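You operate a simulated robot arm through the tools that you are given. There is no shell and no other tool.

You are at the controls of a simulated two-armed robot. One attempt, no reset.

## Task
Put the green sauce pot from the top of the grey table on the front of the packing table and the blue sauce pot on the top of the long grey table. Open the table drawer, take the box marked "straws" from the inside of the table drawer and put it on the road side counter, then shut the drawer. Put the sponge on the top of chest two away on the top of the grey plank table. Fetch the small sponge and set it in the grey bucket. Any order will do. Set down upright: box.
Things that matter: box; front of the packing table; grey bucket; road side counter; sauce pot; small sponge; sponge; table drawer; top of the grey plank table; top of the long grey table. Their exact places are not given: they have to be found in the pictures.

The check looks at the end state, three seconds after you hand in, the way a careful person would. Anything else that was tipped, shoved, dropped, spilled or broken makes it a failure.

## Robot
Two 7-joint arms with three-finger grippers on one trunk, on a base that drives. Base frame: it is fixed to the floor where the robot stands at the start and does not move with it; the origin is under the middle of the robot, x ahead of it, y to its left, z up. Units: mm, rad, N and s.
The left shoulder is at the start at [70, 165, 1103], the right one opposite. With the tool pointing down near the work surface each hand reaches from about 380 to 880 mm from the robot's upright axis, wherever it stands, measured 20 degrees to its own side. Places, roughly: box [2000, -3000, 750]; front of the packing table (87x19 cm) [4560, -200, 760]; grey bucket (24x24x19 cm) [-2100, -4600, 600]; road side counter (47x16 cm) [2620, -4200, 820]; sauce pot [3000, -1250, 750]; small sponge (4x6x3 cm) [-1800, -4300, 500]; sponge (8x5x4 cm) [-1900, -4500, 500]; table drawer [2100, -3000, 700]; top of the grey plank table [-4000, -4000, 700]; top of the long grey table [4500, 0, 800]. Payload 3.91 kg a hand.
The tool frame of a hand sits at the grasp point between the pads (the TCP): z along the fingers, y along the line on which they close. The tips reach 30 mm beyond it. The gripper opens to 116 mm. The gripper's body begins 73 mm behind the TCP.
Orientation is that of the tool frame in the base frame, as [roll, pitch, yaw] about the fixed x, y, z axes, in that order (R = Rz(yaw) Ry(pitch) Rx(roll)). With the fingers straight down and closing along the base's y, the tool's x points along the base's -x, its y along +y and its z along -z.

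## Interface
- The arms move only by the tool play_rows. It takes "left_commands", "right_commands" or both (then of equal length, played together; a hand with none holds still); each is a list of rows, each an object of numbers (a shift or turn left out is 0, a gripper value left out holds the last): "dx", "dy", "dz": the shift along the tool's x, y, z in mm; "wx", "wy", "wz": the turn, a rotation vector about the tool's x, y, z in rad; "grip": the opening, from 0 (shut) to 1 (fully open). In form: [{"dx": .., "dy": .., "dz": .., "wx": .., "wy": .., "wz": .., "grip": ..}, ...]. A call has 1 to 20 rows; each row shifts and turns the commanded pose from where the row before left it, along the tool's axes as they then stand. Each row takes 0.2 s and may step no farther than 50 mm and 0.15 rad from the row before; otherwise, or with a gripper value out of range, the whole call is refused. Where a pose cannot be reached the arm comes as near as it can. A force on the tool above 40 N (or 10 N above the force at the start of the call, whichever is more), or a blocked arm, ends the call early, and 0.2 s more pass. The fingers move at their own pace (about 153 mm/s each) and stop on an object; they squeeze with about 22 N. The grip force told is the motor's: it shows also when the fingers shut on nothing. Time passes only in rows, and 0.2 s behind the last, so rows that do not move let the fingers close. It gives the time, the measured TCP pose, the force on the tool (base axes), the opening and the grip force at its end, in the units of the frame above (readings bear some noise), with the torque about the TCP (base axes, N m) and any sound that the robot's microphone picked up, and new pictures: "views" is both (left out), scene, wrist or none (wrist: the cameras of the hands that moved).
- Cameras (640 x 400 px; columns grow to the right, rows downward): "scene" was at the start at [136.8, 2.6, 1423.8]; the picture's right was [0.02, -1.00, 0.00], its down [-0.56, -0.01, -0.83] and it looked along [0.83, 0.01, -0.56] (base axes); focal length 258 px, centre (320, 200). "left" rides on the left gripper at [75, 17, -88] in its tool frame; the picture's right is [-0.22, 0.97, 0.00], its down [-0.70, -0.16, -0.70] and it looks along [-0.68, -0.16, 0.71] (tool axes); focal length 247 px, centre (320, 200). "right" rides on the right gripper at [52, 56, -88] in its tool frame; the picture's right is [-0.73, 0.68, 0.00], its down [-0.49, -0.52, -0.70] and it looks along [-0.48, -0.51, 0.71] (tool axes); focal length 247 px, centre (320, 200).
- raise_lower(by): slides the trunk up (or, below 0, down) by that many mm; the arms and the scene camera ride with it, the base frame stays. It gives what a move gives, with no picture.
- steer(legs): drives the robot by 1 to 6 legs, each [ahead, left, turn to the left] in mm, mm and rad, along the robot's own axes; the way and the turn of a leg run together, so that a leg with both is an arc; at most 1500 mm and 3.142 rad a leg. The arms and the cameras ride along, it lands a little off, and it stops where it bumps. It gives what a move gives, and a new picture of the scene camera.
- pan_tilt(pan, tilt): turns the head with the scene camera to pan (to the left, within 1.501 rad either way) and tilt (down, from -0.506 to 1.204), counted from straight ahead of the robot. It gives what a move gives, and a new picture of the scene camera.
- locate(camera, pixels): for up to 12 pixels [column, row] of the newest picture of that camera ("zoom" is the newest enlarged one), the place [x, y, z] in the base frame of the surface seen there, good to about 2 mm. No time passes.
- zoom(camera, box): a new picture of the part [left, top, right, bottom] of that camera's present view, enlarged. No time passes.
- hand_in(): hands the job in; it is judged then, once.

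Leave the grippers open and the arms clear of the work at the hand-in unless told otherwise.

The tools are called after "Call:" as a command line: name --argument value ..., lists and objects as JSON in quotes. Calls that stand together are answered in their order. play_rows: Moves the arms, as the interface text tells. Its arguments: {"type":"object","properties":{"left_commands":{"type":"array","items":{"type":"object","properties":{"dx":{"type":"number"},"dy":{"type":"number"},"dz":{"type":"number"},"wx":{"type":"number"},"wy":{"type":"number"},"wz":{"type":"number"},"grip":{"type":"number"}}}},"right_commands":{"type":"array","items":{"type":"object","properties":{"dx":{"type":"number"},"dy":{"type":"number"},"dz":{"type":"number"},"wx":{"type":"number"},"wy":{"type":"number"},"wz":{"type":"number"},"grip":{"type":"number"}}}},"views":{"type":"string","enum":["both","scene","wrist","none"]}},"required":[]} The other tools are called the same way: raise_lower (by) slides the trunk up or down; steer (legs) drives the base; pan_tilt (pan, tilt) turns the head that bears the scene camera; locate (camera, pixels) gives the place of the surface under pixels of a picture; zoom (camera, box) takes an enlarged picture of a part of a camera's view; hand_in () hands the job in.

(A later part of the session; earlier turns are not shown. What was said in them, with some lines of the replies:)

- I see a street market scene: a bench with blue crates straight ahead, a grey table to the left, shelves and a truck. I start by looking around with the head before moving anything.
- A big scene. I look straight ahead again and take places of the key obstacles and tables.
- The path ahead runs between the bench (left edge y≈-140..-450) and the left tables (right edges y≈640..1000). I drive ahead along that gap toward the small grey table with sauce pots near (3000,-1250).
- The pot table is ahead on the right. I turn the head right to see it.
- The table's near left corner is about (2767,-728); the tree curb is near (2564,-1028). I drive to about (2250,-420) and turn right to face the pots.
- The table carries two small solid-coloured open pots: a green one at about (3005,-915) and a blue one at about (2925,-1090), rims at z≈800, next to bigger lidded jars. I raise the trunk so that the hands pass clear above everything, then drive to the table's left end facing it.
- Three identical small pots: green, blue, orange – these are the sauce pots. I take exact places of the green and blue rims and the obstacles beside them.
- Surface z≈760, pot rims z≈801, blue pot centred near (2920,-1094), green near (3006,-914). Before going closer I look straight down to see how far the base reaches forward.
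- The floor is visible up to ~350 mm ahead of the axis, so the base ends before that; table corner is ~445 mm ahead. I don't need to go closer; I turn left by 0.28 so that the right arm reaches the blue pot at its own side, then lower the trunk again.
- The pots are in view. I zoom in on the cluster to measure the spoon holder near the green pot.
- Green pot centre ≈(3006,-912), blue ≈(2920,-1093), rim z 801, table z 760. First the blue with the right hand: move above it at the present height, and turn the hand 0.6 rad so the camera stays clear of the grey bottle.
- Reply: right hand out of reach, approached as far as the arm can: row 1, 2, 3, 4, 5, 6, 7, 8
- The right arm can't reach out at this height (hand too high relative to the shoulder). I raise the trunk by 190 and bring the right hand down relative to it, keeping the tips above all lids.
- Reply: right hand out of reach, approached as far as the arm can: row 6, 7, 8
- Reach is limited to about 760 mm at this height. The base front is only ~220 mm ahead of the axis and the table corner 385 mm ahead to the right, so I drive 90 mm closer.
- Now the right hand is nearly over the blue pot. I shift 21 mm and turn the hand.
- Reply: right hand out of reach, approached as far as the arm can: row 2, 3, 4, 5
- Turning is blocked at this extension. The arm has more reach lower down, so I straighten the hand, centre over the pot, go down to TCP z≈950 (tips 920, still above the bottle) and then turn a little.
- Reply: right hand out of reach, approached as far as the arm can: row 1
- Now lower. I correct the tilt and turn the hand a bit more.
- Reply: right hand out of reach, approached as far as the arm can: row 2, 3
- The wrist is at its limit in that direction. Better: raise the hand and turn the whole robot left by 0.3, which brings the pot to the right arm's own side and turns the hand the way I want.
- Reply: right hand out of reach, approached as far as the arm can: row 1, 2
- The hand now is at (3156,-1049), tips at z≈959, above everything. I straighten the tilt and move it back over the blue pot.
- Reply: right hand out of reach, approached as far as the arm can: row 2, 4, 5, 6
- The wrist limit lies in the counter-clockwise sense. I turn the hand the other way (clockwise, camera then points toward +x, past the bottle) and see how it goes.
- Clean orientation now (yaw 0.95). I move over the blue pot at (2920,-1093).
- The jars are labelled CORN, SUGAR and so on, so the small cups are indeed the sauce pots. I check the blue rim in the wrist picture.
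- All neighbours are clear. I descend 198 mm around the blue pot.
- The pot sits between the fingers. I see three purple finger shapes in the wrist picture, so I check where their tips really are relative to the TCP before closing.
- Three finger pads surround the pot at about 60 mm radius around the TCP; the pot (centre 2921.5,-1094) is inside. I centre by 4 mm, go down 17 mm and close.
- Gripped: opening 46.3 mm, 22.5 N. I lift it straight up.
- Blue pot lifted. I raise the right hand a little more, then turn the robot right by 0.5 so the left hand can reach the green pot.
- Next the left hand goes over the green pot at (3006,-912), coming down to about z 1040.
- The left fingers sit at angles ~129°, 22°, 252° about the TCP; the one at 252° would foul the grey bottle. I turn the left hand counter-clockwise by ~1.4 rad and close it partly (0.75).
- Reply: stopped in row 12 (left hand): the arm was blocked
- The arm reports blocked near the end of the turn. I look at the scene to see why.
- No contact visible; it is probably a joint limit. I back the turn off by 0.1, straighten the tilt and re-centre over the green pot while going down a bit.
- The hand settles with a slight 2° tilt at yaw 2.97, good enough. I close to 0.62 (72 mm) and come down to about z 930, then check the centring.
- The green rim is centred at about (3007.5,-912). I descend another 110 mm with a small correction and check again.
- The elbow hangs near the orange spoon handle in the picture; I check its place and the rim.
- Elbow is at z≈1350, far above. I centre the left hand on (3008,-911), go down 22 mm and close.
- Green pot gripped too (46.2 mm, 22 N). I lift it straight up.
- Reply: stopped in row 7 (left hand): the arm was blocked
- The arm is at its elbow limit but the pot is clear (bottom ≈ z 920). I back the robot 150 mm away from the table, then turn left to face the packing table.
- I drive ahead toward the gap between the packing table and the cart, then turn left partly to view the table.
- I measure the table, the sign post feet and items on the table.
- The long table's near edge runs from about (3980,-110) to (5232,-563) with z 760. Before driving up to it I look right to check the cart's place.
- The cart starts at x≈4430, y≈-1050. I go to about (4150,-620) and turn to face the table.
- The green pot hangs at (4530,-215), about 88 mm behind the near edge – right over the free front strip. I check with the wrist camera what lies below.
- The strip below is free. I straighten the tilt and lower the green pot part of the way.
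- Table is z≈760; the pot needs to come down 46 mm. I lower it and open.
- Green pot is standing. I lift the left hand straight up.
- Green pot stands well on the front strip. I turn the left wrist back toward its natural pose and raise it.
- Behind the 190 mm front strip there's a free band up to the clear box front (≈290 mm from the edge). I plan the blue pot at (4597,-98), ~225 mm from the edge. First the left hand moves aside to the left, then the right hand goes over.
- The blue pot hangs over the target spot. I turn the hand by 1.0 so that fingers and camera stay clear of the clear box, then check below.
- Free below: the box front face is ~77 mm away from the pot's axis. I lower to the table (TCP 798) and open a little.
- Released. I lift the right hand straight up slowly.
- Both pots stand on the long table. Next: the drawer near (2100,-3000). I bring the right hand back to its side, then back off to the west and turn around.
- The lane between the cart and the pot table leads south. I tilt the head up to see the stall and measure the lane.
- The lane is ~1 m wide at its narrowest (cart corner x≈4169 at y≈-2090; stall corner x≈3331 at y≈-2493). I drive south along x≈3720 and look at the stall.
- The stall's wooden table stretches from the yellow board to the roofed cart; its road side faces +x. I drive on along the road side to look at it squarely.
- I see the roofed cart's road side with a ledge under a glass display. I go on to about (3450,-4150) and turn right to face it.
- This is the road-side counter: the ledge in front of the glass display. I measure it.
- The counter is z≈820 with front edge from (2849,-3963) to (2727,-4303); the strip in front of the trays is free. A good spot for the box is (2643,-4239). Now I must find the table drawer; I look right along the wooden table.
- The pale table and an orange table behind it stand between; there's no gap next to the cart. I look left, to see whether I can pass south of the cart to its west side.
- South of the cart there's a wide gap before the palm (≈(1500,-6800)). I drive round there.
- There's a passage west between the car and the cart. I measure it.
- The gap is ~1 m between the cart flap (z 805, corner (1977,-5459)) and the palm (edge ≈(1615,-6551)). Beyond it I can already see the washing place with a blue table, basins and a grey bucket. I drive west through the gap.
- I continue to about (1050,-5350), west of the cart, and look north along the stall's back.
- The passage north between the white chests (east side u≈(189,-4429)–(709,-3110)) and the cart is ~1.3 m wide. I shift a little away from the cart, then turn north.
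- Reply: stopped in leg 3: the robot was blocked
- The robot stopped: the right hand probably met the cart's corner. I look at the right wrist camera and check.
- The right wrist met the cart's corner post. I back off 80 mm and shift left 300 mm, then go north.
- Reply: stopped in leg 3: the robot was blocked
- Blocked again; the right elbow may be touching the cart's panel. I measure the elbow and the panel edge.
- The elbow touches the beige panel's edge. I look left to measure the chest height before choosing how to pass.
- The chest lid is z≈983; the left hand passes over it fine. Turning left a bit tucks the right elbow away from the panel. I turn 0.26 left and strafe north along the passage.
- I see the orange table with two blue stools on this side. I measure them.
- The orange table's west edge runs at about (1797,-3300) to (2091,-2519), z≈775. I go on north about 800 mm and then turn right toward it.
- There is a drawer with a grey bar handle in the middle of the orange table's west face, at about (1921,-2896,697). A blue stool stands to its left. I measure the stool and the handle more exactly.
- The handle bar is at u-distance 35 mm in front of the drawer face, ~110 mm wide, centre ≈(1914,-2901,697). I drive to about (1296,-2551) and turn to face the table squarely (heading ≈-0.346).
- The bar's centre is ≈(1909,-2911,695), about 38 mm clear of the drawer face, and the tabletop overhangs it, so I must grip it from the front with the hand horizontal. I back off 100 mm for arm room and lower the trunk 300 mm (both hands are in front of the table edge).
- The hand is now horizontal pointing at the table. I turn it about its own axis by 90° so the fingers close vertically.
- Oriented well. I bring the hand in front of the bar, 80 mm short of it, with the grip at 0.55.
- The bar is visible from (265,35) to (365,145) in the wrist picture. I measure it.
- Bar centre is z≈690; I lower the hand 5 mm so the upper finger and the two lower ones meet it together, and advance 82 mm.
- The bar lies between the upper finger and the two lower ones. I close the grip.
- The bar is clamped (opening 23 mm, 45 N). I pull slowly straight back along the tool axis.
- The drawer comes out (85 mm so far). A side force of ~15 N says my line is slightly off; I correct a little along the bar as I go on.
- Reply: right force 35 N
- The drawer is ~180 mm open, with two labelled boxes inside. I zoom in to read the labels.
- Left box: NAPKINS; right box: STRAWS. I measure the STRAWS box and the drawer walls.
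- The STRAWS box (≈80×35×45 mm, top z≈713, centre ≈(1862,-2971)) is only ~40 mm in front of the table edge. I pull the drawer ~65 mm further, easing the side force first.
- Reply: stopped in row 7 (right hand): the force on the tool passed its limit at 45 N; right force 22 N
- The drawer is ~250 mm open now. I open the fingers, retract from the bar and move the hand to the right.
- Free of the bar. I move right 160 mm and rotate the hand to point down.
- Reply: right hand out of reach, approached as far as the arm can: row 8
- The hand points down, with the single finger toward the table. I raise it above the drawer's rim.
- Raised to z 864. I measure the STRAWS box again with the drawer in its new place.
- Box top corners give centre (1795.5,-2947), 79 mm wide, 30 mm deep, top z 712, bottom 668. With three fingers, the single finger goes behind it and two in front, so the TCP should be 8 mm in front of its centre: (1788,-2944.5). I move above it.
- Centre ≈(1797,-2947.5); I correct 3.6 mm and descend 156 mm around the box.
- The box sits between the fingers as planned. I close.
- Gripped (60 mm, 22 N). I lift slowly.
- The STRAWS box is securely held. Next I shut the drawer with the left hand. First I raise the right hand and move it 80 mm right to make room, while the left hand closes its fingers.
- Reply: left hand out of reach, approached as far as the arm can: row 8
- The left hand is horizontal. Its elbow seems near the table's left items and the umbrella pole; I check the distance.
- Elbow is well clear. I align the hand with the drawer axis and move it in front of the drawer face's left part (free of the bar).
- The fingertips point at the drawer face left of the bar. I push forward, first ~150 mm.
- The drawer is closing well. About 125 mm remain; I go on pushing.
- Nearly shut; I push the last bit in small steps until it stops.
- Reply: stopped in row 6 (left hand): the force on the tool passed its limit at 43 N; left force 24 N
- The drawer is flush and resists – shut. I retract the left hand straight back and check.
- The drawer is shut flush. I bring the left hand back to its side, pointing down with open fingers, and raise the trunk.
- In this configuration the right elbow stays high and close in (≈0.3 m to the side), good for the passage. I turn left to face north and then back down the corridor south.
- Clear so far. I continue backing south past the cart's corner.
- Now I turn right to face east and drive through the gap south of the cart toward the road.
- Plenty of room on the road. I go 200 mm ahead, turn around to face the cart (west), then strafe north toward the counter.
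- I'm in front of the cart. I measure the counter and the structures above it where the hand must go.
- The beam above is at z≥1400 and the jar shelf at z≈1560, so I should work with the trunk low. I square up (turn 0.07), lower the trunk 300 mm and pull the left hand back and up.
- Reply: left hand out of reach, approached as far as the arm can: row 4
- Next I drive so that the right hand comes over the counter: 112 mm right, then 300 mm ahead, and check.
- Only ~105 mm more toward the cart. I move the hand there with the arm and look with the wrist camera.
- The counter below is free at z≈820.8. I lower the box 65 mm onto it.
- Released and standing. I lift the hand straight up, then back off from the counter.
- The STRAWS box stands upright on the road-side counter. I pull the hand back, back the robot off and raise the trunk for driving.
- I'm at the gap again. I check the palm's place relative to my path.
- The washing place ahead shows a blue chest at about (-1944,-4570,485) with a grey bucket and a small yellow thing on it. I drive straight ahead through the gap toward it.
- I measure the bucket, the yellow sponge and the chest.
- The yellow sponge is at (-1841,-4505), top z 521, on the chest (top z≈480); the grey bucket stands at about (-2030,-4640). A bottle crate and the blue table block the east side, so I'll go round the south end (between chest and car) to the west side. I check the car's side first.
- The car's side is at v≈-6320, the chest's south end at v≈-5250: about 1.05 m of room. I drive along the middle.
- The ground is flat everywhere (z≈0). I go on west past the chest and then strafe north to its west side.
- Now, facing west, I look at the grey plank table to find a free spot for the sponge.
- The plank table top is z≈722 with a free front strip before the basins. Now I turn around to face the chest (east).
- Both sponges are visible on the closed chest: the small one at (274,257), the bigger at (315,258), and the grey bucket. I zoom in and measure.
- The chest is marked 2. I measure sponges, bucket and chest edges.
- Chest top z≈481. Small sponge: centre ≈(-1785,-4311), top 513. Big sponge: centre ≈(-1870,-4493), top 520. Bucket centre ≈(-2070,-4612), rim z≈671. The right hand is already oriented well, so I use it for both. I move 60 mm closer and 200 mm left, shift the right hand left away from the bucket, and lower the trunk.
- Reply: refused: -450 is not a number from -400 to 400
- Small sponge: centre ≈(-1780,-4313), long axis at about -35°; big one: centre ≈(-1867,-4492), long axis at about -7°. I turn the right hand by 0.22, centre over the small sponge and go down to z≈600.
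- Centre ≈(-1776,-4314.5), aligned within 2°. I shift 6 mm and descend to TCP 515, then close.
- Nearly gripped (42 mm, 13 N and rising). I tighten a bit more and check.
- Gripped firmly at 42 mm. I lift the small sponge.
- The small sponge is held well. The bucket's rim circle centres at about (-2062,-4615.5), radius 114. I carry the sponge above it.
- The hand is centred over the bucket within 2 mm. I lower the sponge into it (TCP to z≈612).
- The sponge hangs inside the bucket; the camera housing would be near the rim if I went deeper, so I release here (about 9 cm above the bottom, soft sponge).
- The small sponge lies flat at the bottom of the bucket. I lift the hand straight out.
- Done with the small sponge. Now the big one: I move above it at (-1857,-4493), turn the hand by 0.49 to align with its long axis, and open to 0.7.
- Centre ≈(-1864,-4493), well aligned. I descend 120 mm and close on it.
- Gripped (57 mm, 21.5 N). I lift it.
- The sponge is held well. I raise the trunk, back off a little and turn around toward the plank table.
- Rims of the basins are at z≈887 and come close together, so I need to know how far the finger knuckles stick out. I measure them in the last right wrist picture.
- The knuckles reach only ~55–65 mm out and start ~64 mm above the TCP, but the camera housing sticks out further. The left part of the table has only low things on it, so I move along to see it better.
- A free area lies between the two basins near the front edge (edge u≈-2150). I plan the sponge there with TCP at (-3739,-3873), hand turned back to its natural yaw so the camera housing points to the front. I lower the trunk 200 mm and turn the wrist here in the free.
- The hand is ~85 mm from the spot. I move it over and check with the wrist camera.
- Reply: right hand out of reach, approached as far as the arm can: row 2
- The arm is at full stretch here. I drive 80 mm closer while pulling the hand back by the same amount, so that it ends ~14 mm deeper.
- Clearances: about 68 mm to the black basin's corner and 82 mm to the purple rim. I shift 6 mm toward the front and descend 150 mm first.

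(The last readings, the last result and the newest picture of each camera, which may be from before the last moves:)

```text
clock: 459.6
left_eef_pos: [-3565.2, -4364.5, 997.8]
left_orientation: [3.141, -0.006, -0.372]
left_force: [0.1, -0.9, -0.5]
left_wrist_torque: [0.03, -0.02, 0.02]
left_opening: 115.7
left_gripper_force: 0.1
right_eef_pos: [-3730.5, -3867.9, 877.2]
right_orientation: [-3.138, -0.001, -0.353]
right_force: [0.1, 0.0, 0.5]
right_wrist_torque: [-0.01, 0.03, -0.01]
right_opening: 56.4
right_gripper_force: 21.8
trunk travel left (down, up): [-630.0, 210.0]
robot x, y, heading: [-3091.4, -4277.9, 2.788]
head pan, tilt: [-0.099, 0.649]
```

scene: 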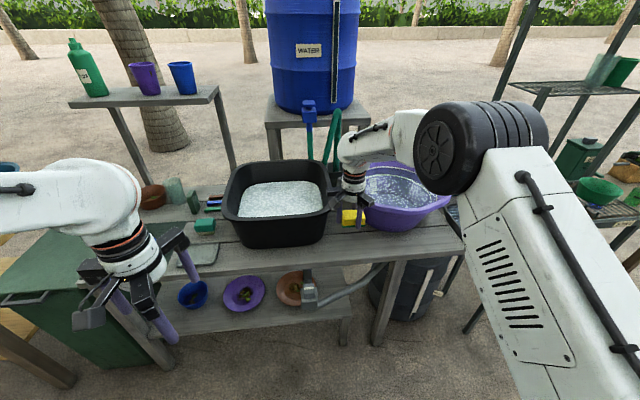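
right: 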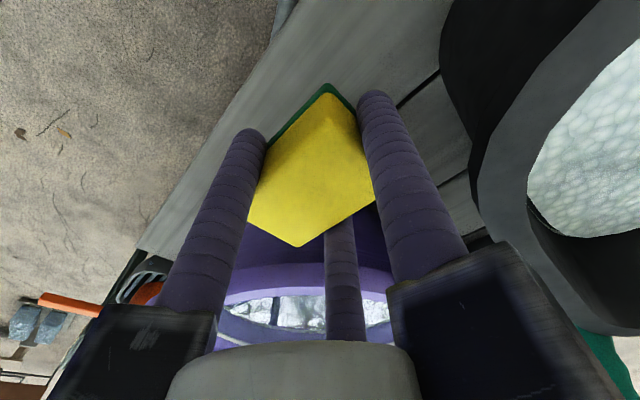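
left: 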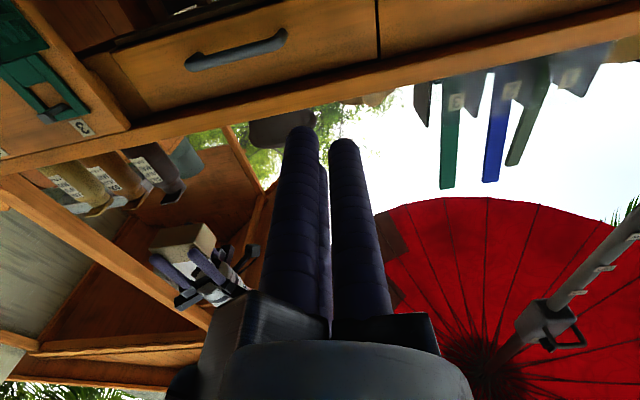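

Call:
locate --camera "right" --pixels '[[290, 272], [375, 272], [240, 285], [300, 262], [388, 285], [470, 150], [478, 200], [500, 240], [345, 330], [335, 255]]'

```text
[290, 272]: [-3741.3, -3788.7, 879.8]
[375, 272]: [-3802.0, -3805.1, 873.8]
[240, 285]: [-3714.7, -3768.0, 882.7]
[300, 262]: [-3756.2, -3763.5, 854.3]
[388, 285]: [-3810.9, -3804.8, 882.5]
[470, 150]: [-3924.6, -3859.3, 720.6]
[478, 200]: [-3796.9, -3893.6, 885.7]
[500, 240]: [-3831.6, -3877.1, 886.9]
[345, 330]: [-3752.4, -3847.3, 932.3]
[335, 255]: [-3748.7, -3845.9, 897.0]
```

Gaps are 20–30 mm all round – fine. I descend the remaining 122 mm.

Call:
play_rows --right_commands '[{"dz": 35}, {"dz": 35}, {"dz": 30}, {"dz": 15}, {"dz": 5}, {}, {}]' --views "both"

```text
clock: 460.1
left_eef_pos: [-3562.5, -4364.6, 997.5]
left_orientation: [-3.139, -0.006, -0.372]
left_force: [0.4, 0.5, 0.4]
left_wrist_torque: [0.02, -0.02, -0.03]
left_opening: 115.7
left_gripper_force: 0.0
right_eef_pos: [-3731.2, -3869.4, 821.6]
right_orientation: [-3.141, 0.004, -0.347]
right_force: [-0.1, -0.1, 0.1]
right_wrist_torque: [0.0, 0.02, -0.06]
right_opening: 56.3
right_gripper_force: 21.8
trunk travel left (down, up): [-630.0, 210.0]
robot x, y, heading: [-3093.4, -4286.7, 2.784]
head pan, tilt: [-0.099, 0.649]
stopped in row 2 (right hand): the force on the tool passed its limit at 90 N (the readings are from after the stop); the commanded pose is now the measured one
```

scene: 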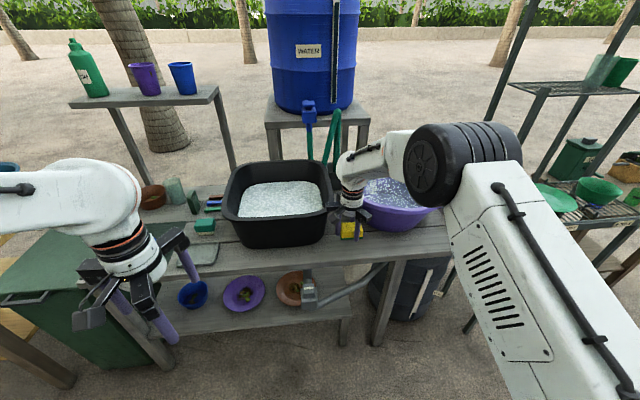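
right: 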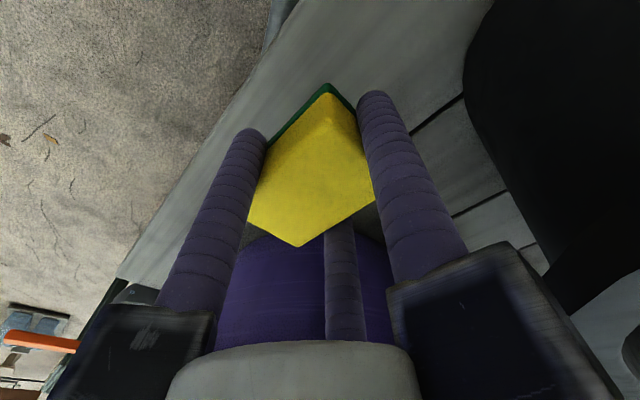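

The hand touched something at z≈822 (gripper body at basin-rim height). I go up 60 mm at once, and check nothing was shifted.

Call:
play_rows --right_commands '[{"dz": -30}, {"dz": -30}, {}]' --views "both"

Call:
zoom --camera "scene" --box '[200, 140, 480, 300]'

```text
clock: 460.9
left_eef_pos: [-3563.8, -4364.7, 996.7]
left_orientation: [-3.141, -0.008, -0.372]
left_force: [0.9, -0.6, 0.7]
left_wrist_torque: [0.0, -0.02, -0.01]
left_opening: 116.0
left_gripper_force: 0.0
right_eef_pos: [-3731.7, -3868.1, 882.7]
right_orientation: [-3.139, 0.005, -0.348]
right_force: [0.3, -0.2, -0.3]
right_wrist_torque: [-0.04, -0.01, 0.03]
right_opening: 56.3
right_gripper_force: 22.1
trunk travel left (down, up): [-630.0, 210.0]
robot x, y, heading: [-3093.4, -4279.8, 2.786]
head pan, tilt: [-0.099, 0.649]
```

scene: 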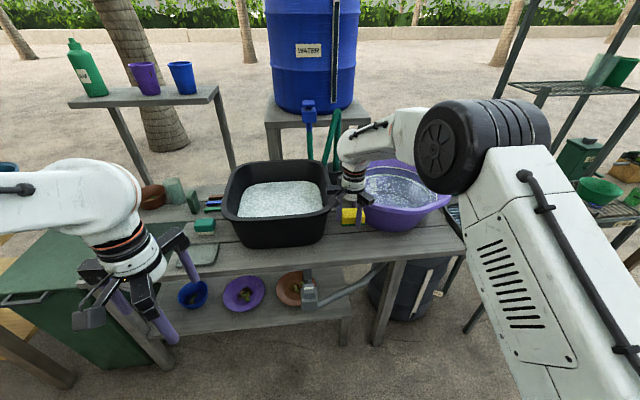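
right: 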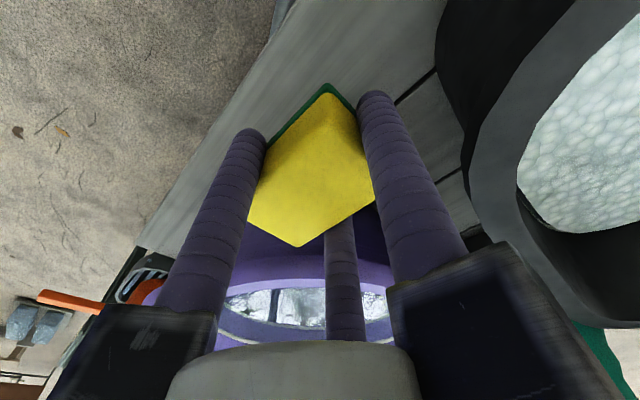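

```text
2.29 times, centred on (340, 220) of scene
```

zoom: 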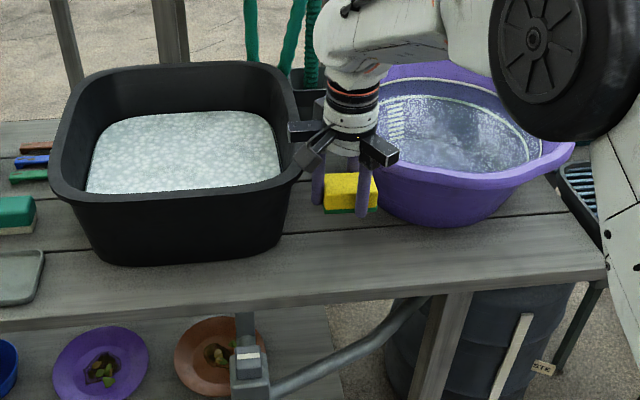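

The camera/knuckle side is very near the black basin's corner. I shift 16 mm to the front and 3 mm toward the purple basin, and then come down in small steps.

Call:
play_rows --right_commands '[{"dx": 16, "dy": -3}, {"dz": 16}, {"dz": 16}, {"dz": 12}, {"dz": 6}, {"dz": 6}, {"dz": 6}, {"dz": 6}, {}]' --views "wrist"

```text
clock: 462.9
left_eef_pos: [-3564.2, -4363.2, 997.8]
left_orientation: [3.14, -0.006, -0.371]
left_force: [0.0, -0.1, -0.5]
left_wrist_torque: [0.01, -0.02, -0.05]
left_opening: 115.9
left_gripper_force: 0.0
right_eef_pos: [-3713.9, -3872.6, 813.0]
right_orientation: [-3.14, 0.003, -0.35]
right_force: [-0.1, -0.1, -0.9]
right_wrist_torque: [0.04, 0.0, -0.02]
right_opening: 56.3
right_gripper_force: 22.0
trunk travel left (down, up): [-630.0, 210.0]
robot x, y, heading: [-3092.0, -4281.1, 2.788]
head pan, tilt: [-0.099, 0.649]
```

right: 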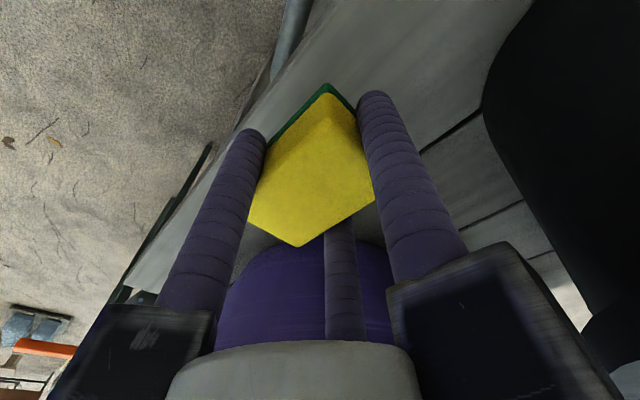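

Passed the earlier contact height without force. I go on down slowly.

Call:
play_rows --right_commands '[{"dz": 7}, {"dz": 7}, {"dz": 7}, {"dz": 7}, {"dz": 7}, {"dz": 7}, {"dz": 6}, {"dz": 4}, {}]' --views "both"

```text
clock: 464.9
left_eef_pos: [-3563.4, -4364.0, 997.5]
left_orientation: [3.141, -0.006, -0.372]
left_force: [0.4, 0.3, 0.0]
left_wrist_torque: [0.01, 0.0, 0.0]
left_opening: 115.8
left_gripper_force: 0.1
right_eef_pos: [-3716.3, -3871.1, 761.7]
right_orientation: [-3.14, 0.004, -0.349]
right_force: [0.3, -0.2, -0.6]
right_wrist_torque: [0.0, 0.01, 0.03]
right_opening: 56.4
right_gripper_force: 21.8
trunk travel left (down, up): [-630.0, 210.0]
robot x, y, heading: [-3091.1, -4282.4, 2.785]
head pan, tilt: [-0.099, 0.649]
```

scene: 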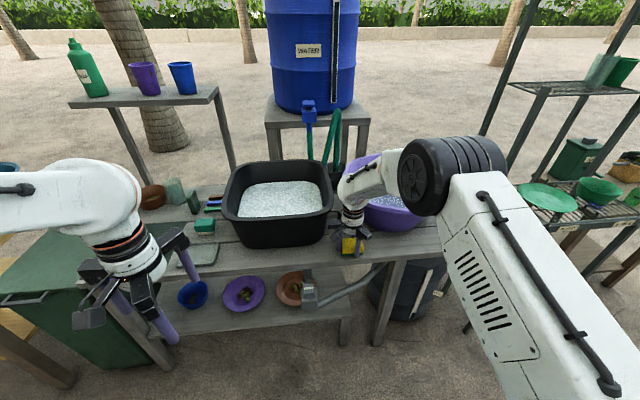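
right: 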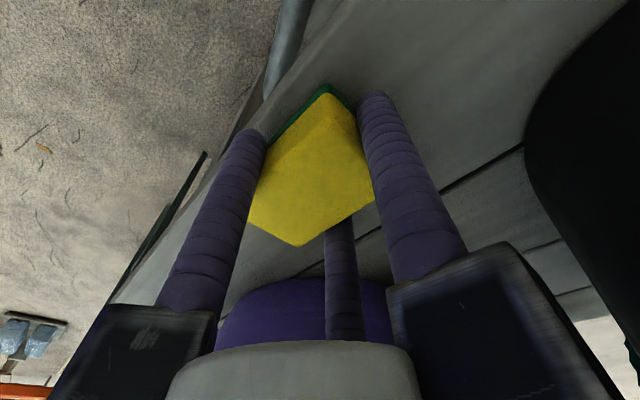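

Call:
locate --camera "right" --pixels '[[290, 80], [275, 95], [262, 105], [250, 110], [240, 120], [325, 85], [268, 140], [300, 60], [200, 200], [180, 215]]'

```text
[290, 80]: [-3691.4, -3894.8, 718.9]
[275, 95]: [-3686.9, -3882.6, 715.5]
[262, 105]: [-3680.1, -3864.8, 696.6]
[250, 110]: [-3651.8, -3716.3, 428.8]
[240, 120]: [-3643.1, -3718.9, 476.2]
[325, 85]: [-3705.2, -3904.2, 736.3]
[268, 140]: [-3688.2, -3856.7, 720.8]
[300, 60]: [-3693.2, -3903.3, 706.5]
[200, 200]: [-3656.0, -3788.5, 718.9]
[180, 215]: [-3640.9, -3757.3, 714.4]
```

The sponge is wholly over the table, about 9 mm behind the front edge. I lower the last 7 mm and release.

Call:
play_rows --right_commands '[{"dz": 5}, {"dz": 2}, {}, {"grip": 0.52}, {"grip": 0.56}, {"grip": 0.6}, {}, {}]' --views "both"

```text
clock: 466.8
left_eef_pos: [-3563.8, -4363.9, 997.5]
left_orientation: [3.141, -0.006, -0.372]
left_force: [0.7, -0.1, 0.4]
left_wrist_torque: [0.03, 0.03, -0.01]
left_opening: 116.1
left_gripper_force: 0.1
right_eef_pos: [-3714.4, -3868.7, 755.0]
right_orientation: [-3.139, 0.004, -0.35]
right_force: [0.2, 0.3, -0.6]
right_wrist_torque: [0.02, 0.03, -0.02]
right_opening: 69.3
right_gripper_force: 0.1
trunk travel left (down, up): [-630.0, 210.0]
robot x, y, heading: [-3093.7, -4283.7, 2.784]
head pan, tilt: [-0.099, 0.649]
```

scene: 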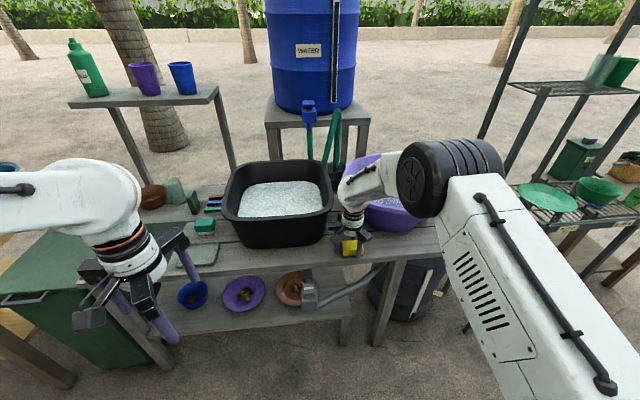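
right: 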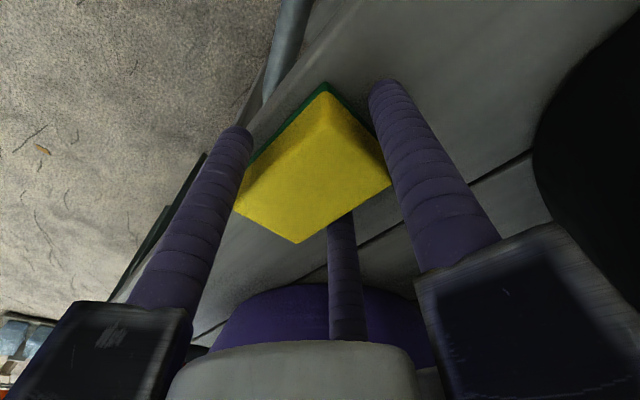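

Released. I lift the hand straight up in small steps.

Call:
play_rows --right_commands '[{"dz": -8}, {"dz": -15}, {"dz": -20}, {"dz": -20}, {"dz": -25}, {"dz": -30}, {"dz": -35}, {"dz": -40}, {"dz": -40}, {}]' --views "both"

```text
clock: 468.9
left_eef_pos: [-3563.6, -4364.5, 998.0]
left_orientation: [3.142, -0.008, -0.372]
left_force: [-0.4, -0.4, 0.0]
left_wrist_torque: [-0.01, -0.01, 0.01]
left_opening: 115.9
left_gripper_force: 0.1
right_eef_pos: [-3714.8, -3872.4, 986.7]
right_orientation: [-3.14, 0.003, -0.35]
right_force: [0.2, -0.6, -0.7]
right_wrist_torque: [-0.01, -0.02, 0.0]
right_opening: 69.7
right_gripper_force: 0.1
trunk travel left (down, up): [-630.0, 210.0]
robot x, y, heading: [-3095.4, -4282.9, 2.783]
head pan, tilt: [-0.099, 0.649]
```

scene: 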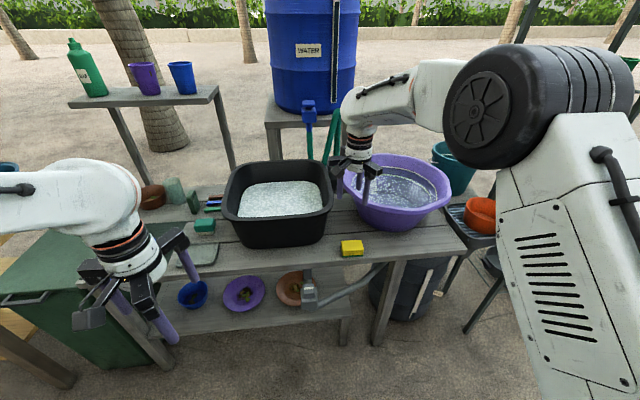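
right: 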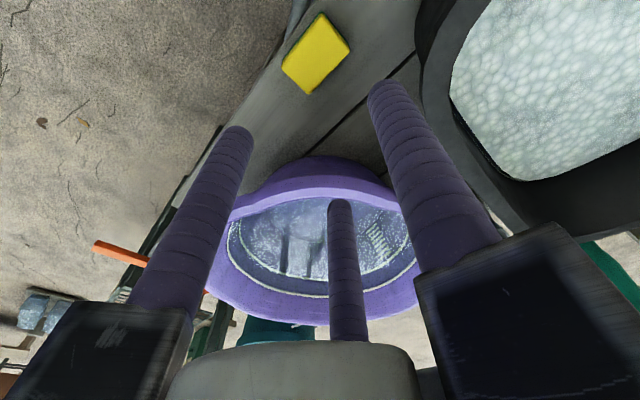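

The sponge lies on the plank table. I zoom in to check it is fully on the surface and the basins are as before.

Call:
zoom --camera "scene" --box '[210, 140, 470, 290]'

Call:
locate --camera "right" --pixels '[[320, 17], [345, 48], [310, 90], [286, 66], [290, 55], [275, 60], [262, 80], [300, 30]]'

```text
2.46 times, centred on (340, 215) of scene
```

zoom: 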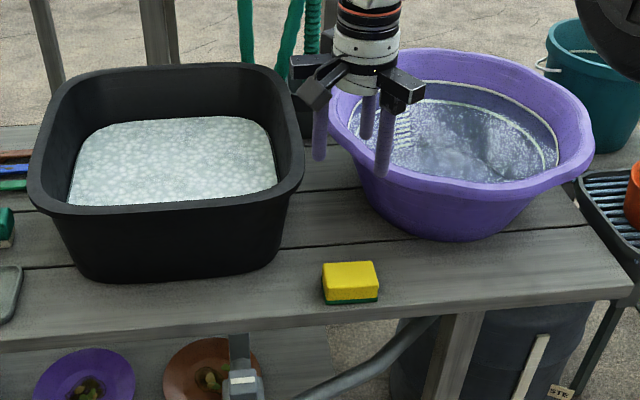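

```text
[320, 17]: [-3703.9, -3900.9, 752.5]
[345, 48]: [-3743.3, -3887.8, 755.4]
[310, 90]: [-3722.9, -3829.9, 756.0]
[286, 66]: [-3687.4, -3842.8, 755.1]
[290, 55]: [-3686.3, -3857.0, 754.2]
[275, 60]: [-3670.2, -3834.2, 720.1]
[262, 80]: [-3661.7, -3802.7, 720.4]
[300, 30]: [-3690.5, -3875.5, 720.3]
```

The sponge is flat on the plank table, ~10 mm inside the front edge, and the basins look undisturbed. I back the robot away and open both grippers.

Call:
steer --legs '[[-350, 0, 0]]'

Call:
play_rows --right_commands '[{"grip": 0.8}, {"grip": 1.0}, {}, {}]' --left_commands '[{"grip": 1.0}, {"grip": 1.0}, {}, {}]' --views "scene"

```text
clock: 471.2
left_eef_pos: [-3228.6, -4487.9, 997.9]
left_orientation: [3.141, -0.004, -0.369]
left_force: [0.2, 0.8, -0.8]
left_wrist_torque: [-0.02, 0.01, -0.02]
left_opening: 116.1
left_gripper_force: 0.0
right_eef_pos: [-3382.0, -3997.7, 987.7]
right_orientation: [-3.14, 0.004, -0.348]
right_force: [0.6, 0.8, 0.7]
right_wrist_torque: [0.0, 0.01, -0.01]
right_opening: 69.5
right_gripper_force: 0.0
trunk travel left (down, up): [-630.0, 210.0]
robot x, y, heading: [-2760.8, -4407.0, 2.791]
head pan, tilt: [-0.099, 0.649]
```

scene: 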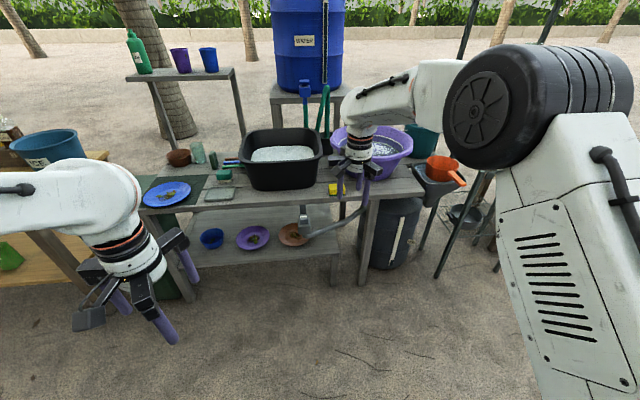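

```text
clock: 472.2
left_eef_pos: [-3231.8, -4488.7, 997.0]
left_orientation: [-3.141, -0.006, -0.369]
left_force: [-0.2, -0.9, 0.3]
left_wrist_torque: [0.01, -0.04, -0.01]
left_opening: 116.2
left_gripper_force: 0.1
right_eef_pos: [-3382.8, -3997.8, 986.8]
right_orientation: [-3.141, 0.002, -0.349]
right_force: [0.4, 0.4, -0.1]
right_wrist_torque: [0.0, 0.0, -0.02]
right_opening: 116.0
right_gripper_force: 0.0
trunk travel left (down, up): [-630.0, 210.0]
robot x, y, heading: [-2757.4, -4408.1, 2.787]
head pan, tilt: [-0.099, 0.649]
```

scene: 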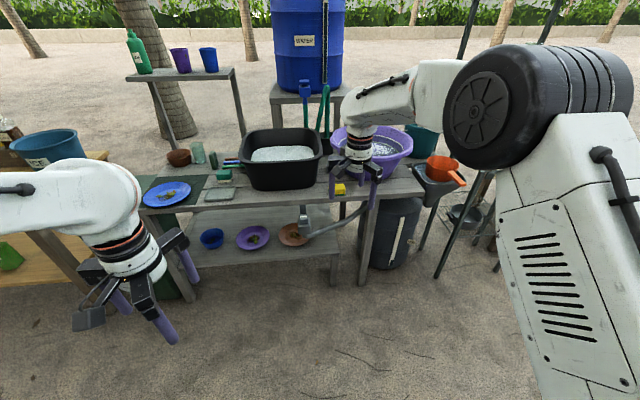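

All parts are done: green and blue pots on the packing table, STRAWS box on the road-side counter with the drawer shut, big sponge on the plank table, small sponge in the grey bucket. The grippers are open and the arms are clear. I hand in.

Call:
hand_in

```text
The job is handed in.
```

I finished all the tasks and handed the job in. The result of the check has not come back.

| Item | Where it is now | Last seen |
|---|---|---|
| Green sauce pot | Front strip of the packing table, about 9 cm behind the edge | Standing upright |
| Blue sauce pot | Same table, about 23 cm behind the edge | Standing upright |
| Box marked "straws" | Road side counter, in front of the trays | Upright on the counter |
| Table drawer | Pushed in until it would go no further | Shut flush |
| Big sponge from chest two | Grey plank table, between the two basins | Flat, about 1 cm inside the front edge |
| Small sponge | Grey bucket | Flat on the bottom |

- **Same table for both pots:** I found one table at the places given for the packing table and the long grey table, so I treated them as the same. The green pot is in the front strip. The blue pot is on the top, just behind that strip.
- **Contacts on the way:**
  - My right wrist touched the food cart's corner post, and my right elbow touched the cart's beige panel. Each time I backed off.
  - While I was lowering the big sponge, the gripper hit something at the height of the basin rims, most likely the black basin's corner. The reading was about 90 N.
  - I saw nothing tipped or fallen afterwards. I did not measure whether the cart or the basin shifted slightly.
- **Small sponge:** I let it drop about 9 cm into the bucket, because going lower would have brought the wrist camera too close to the rim.

The grippers are open and the arms are clear of the work.
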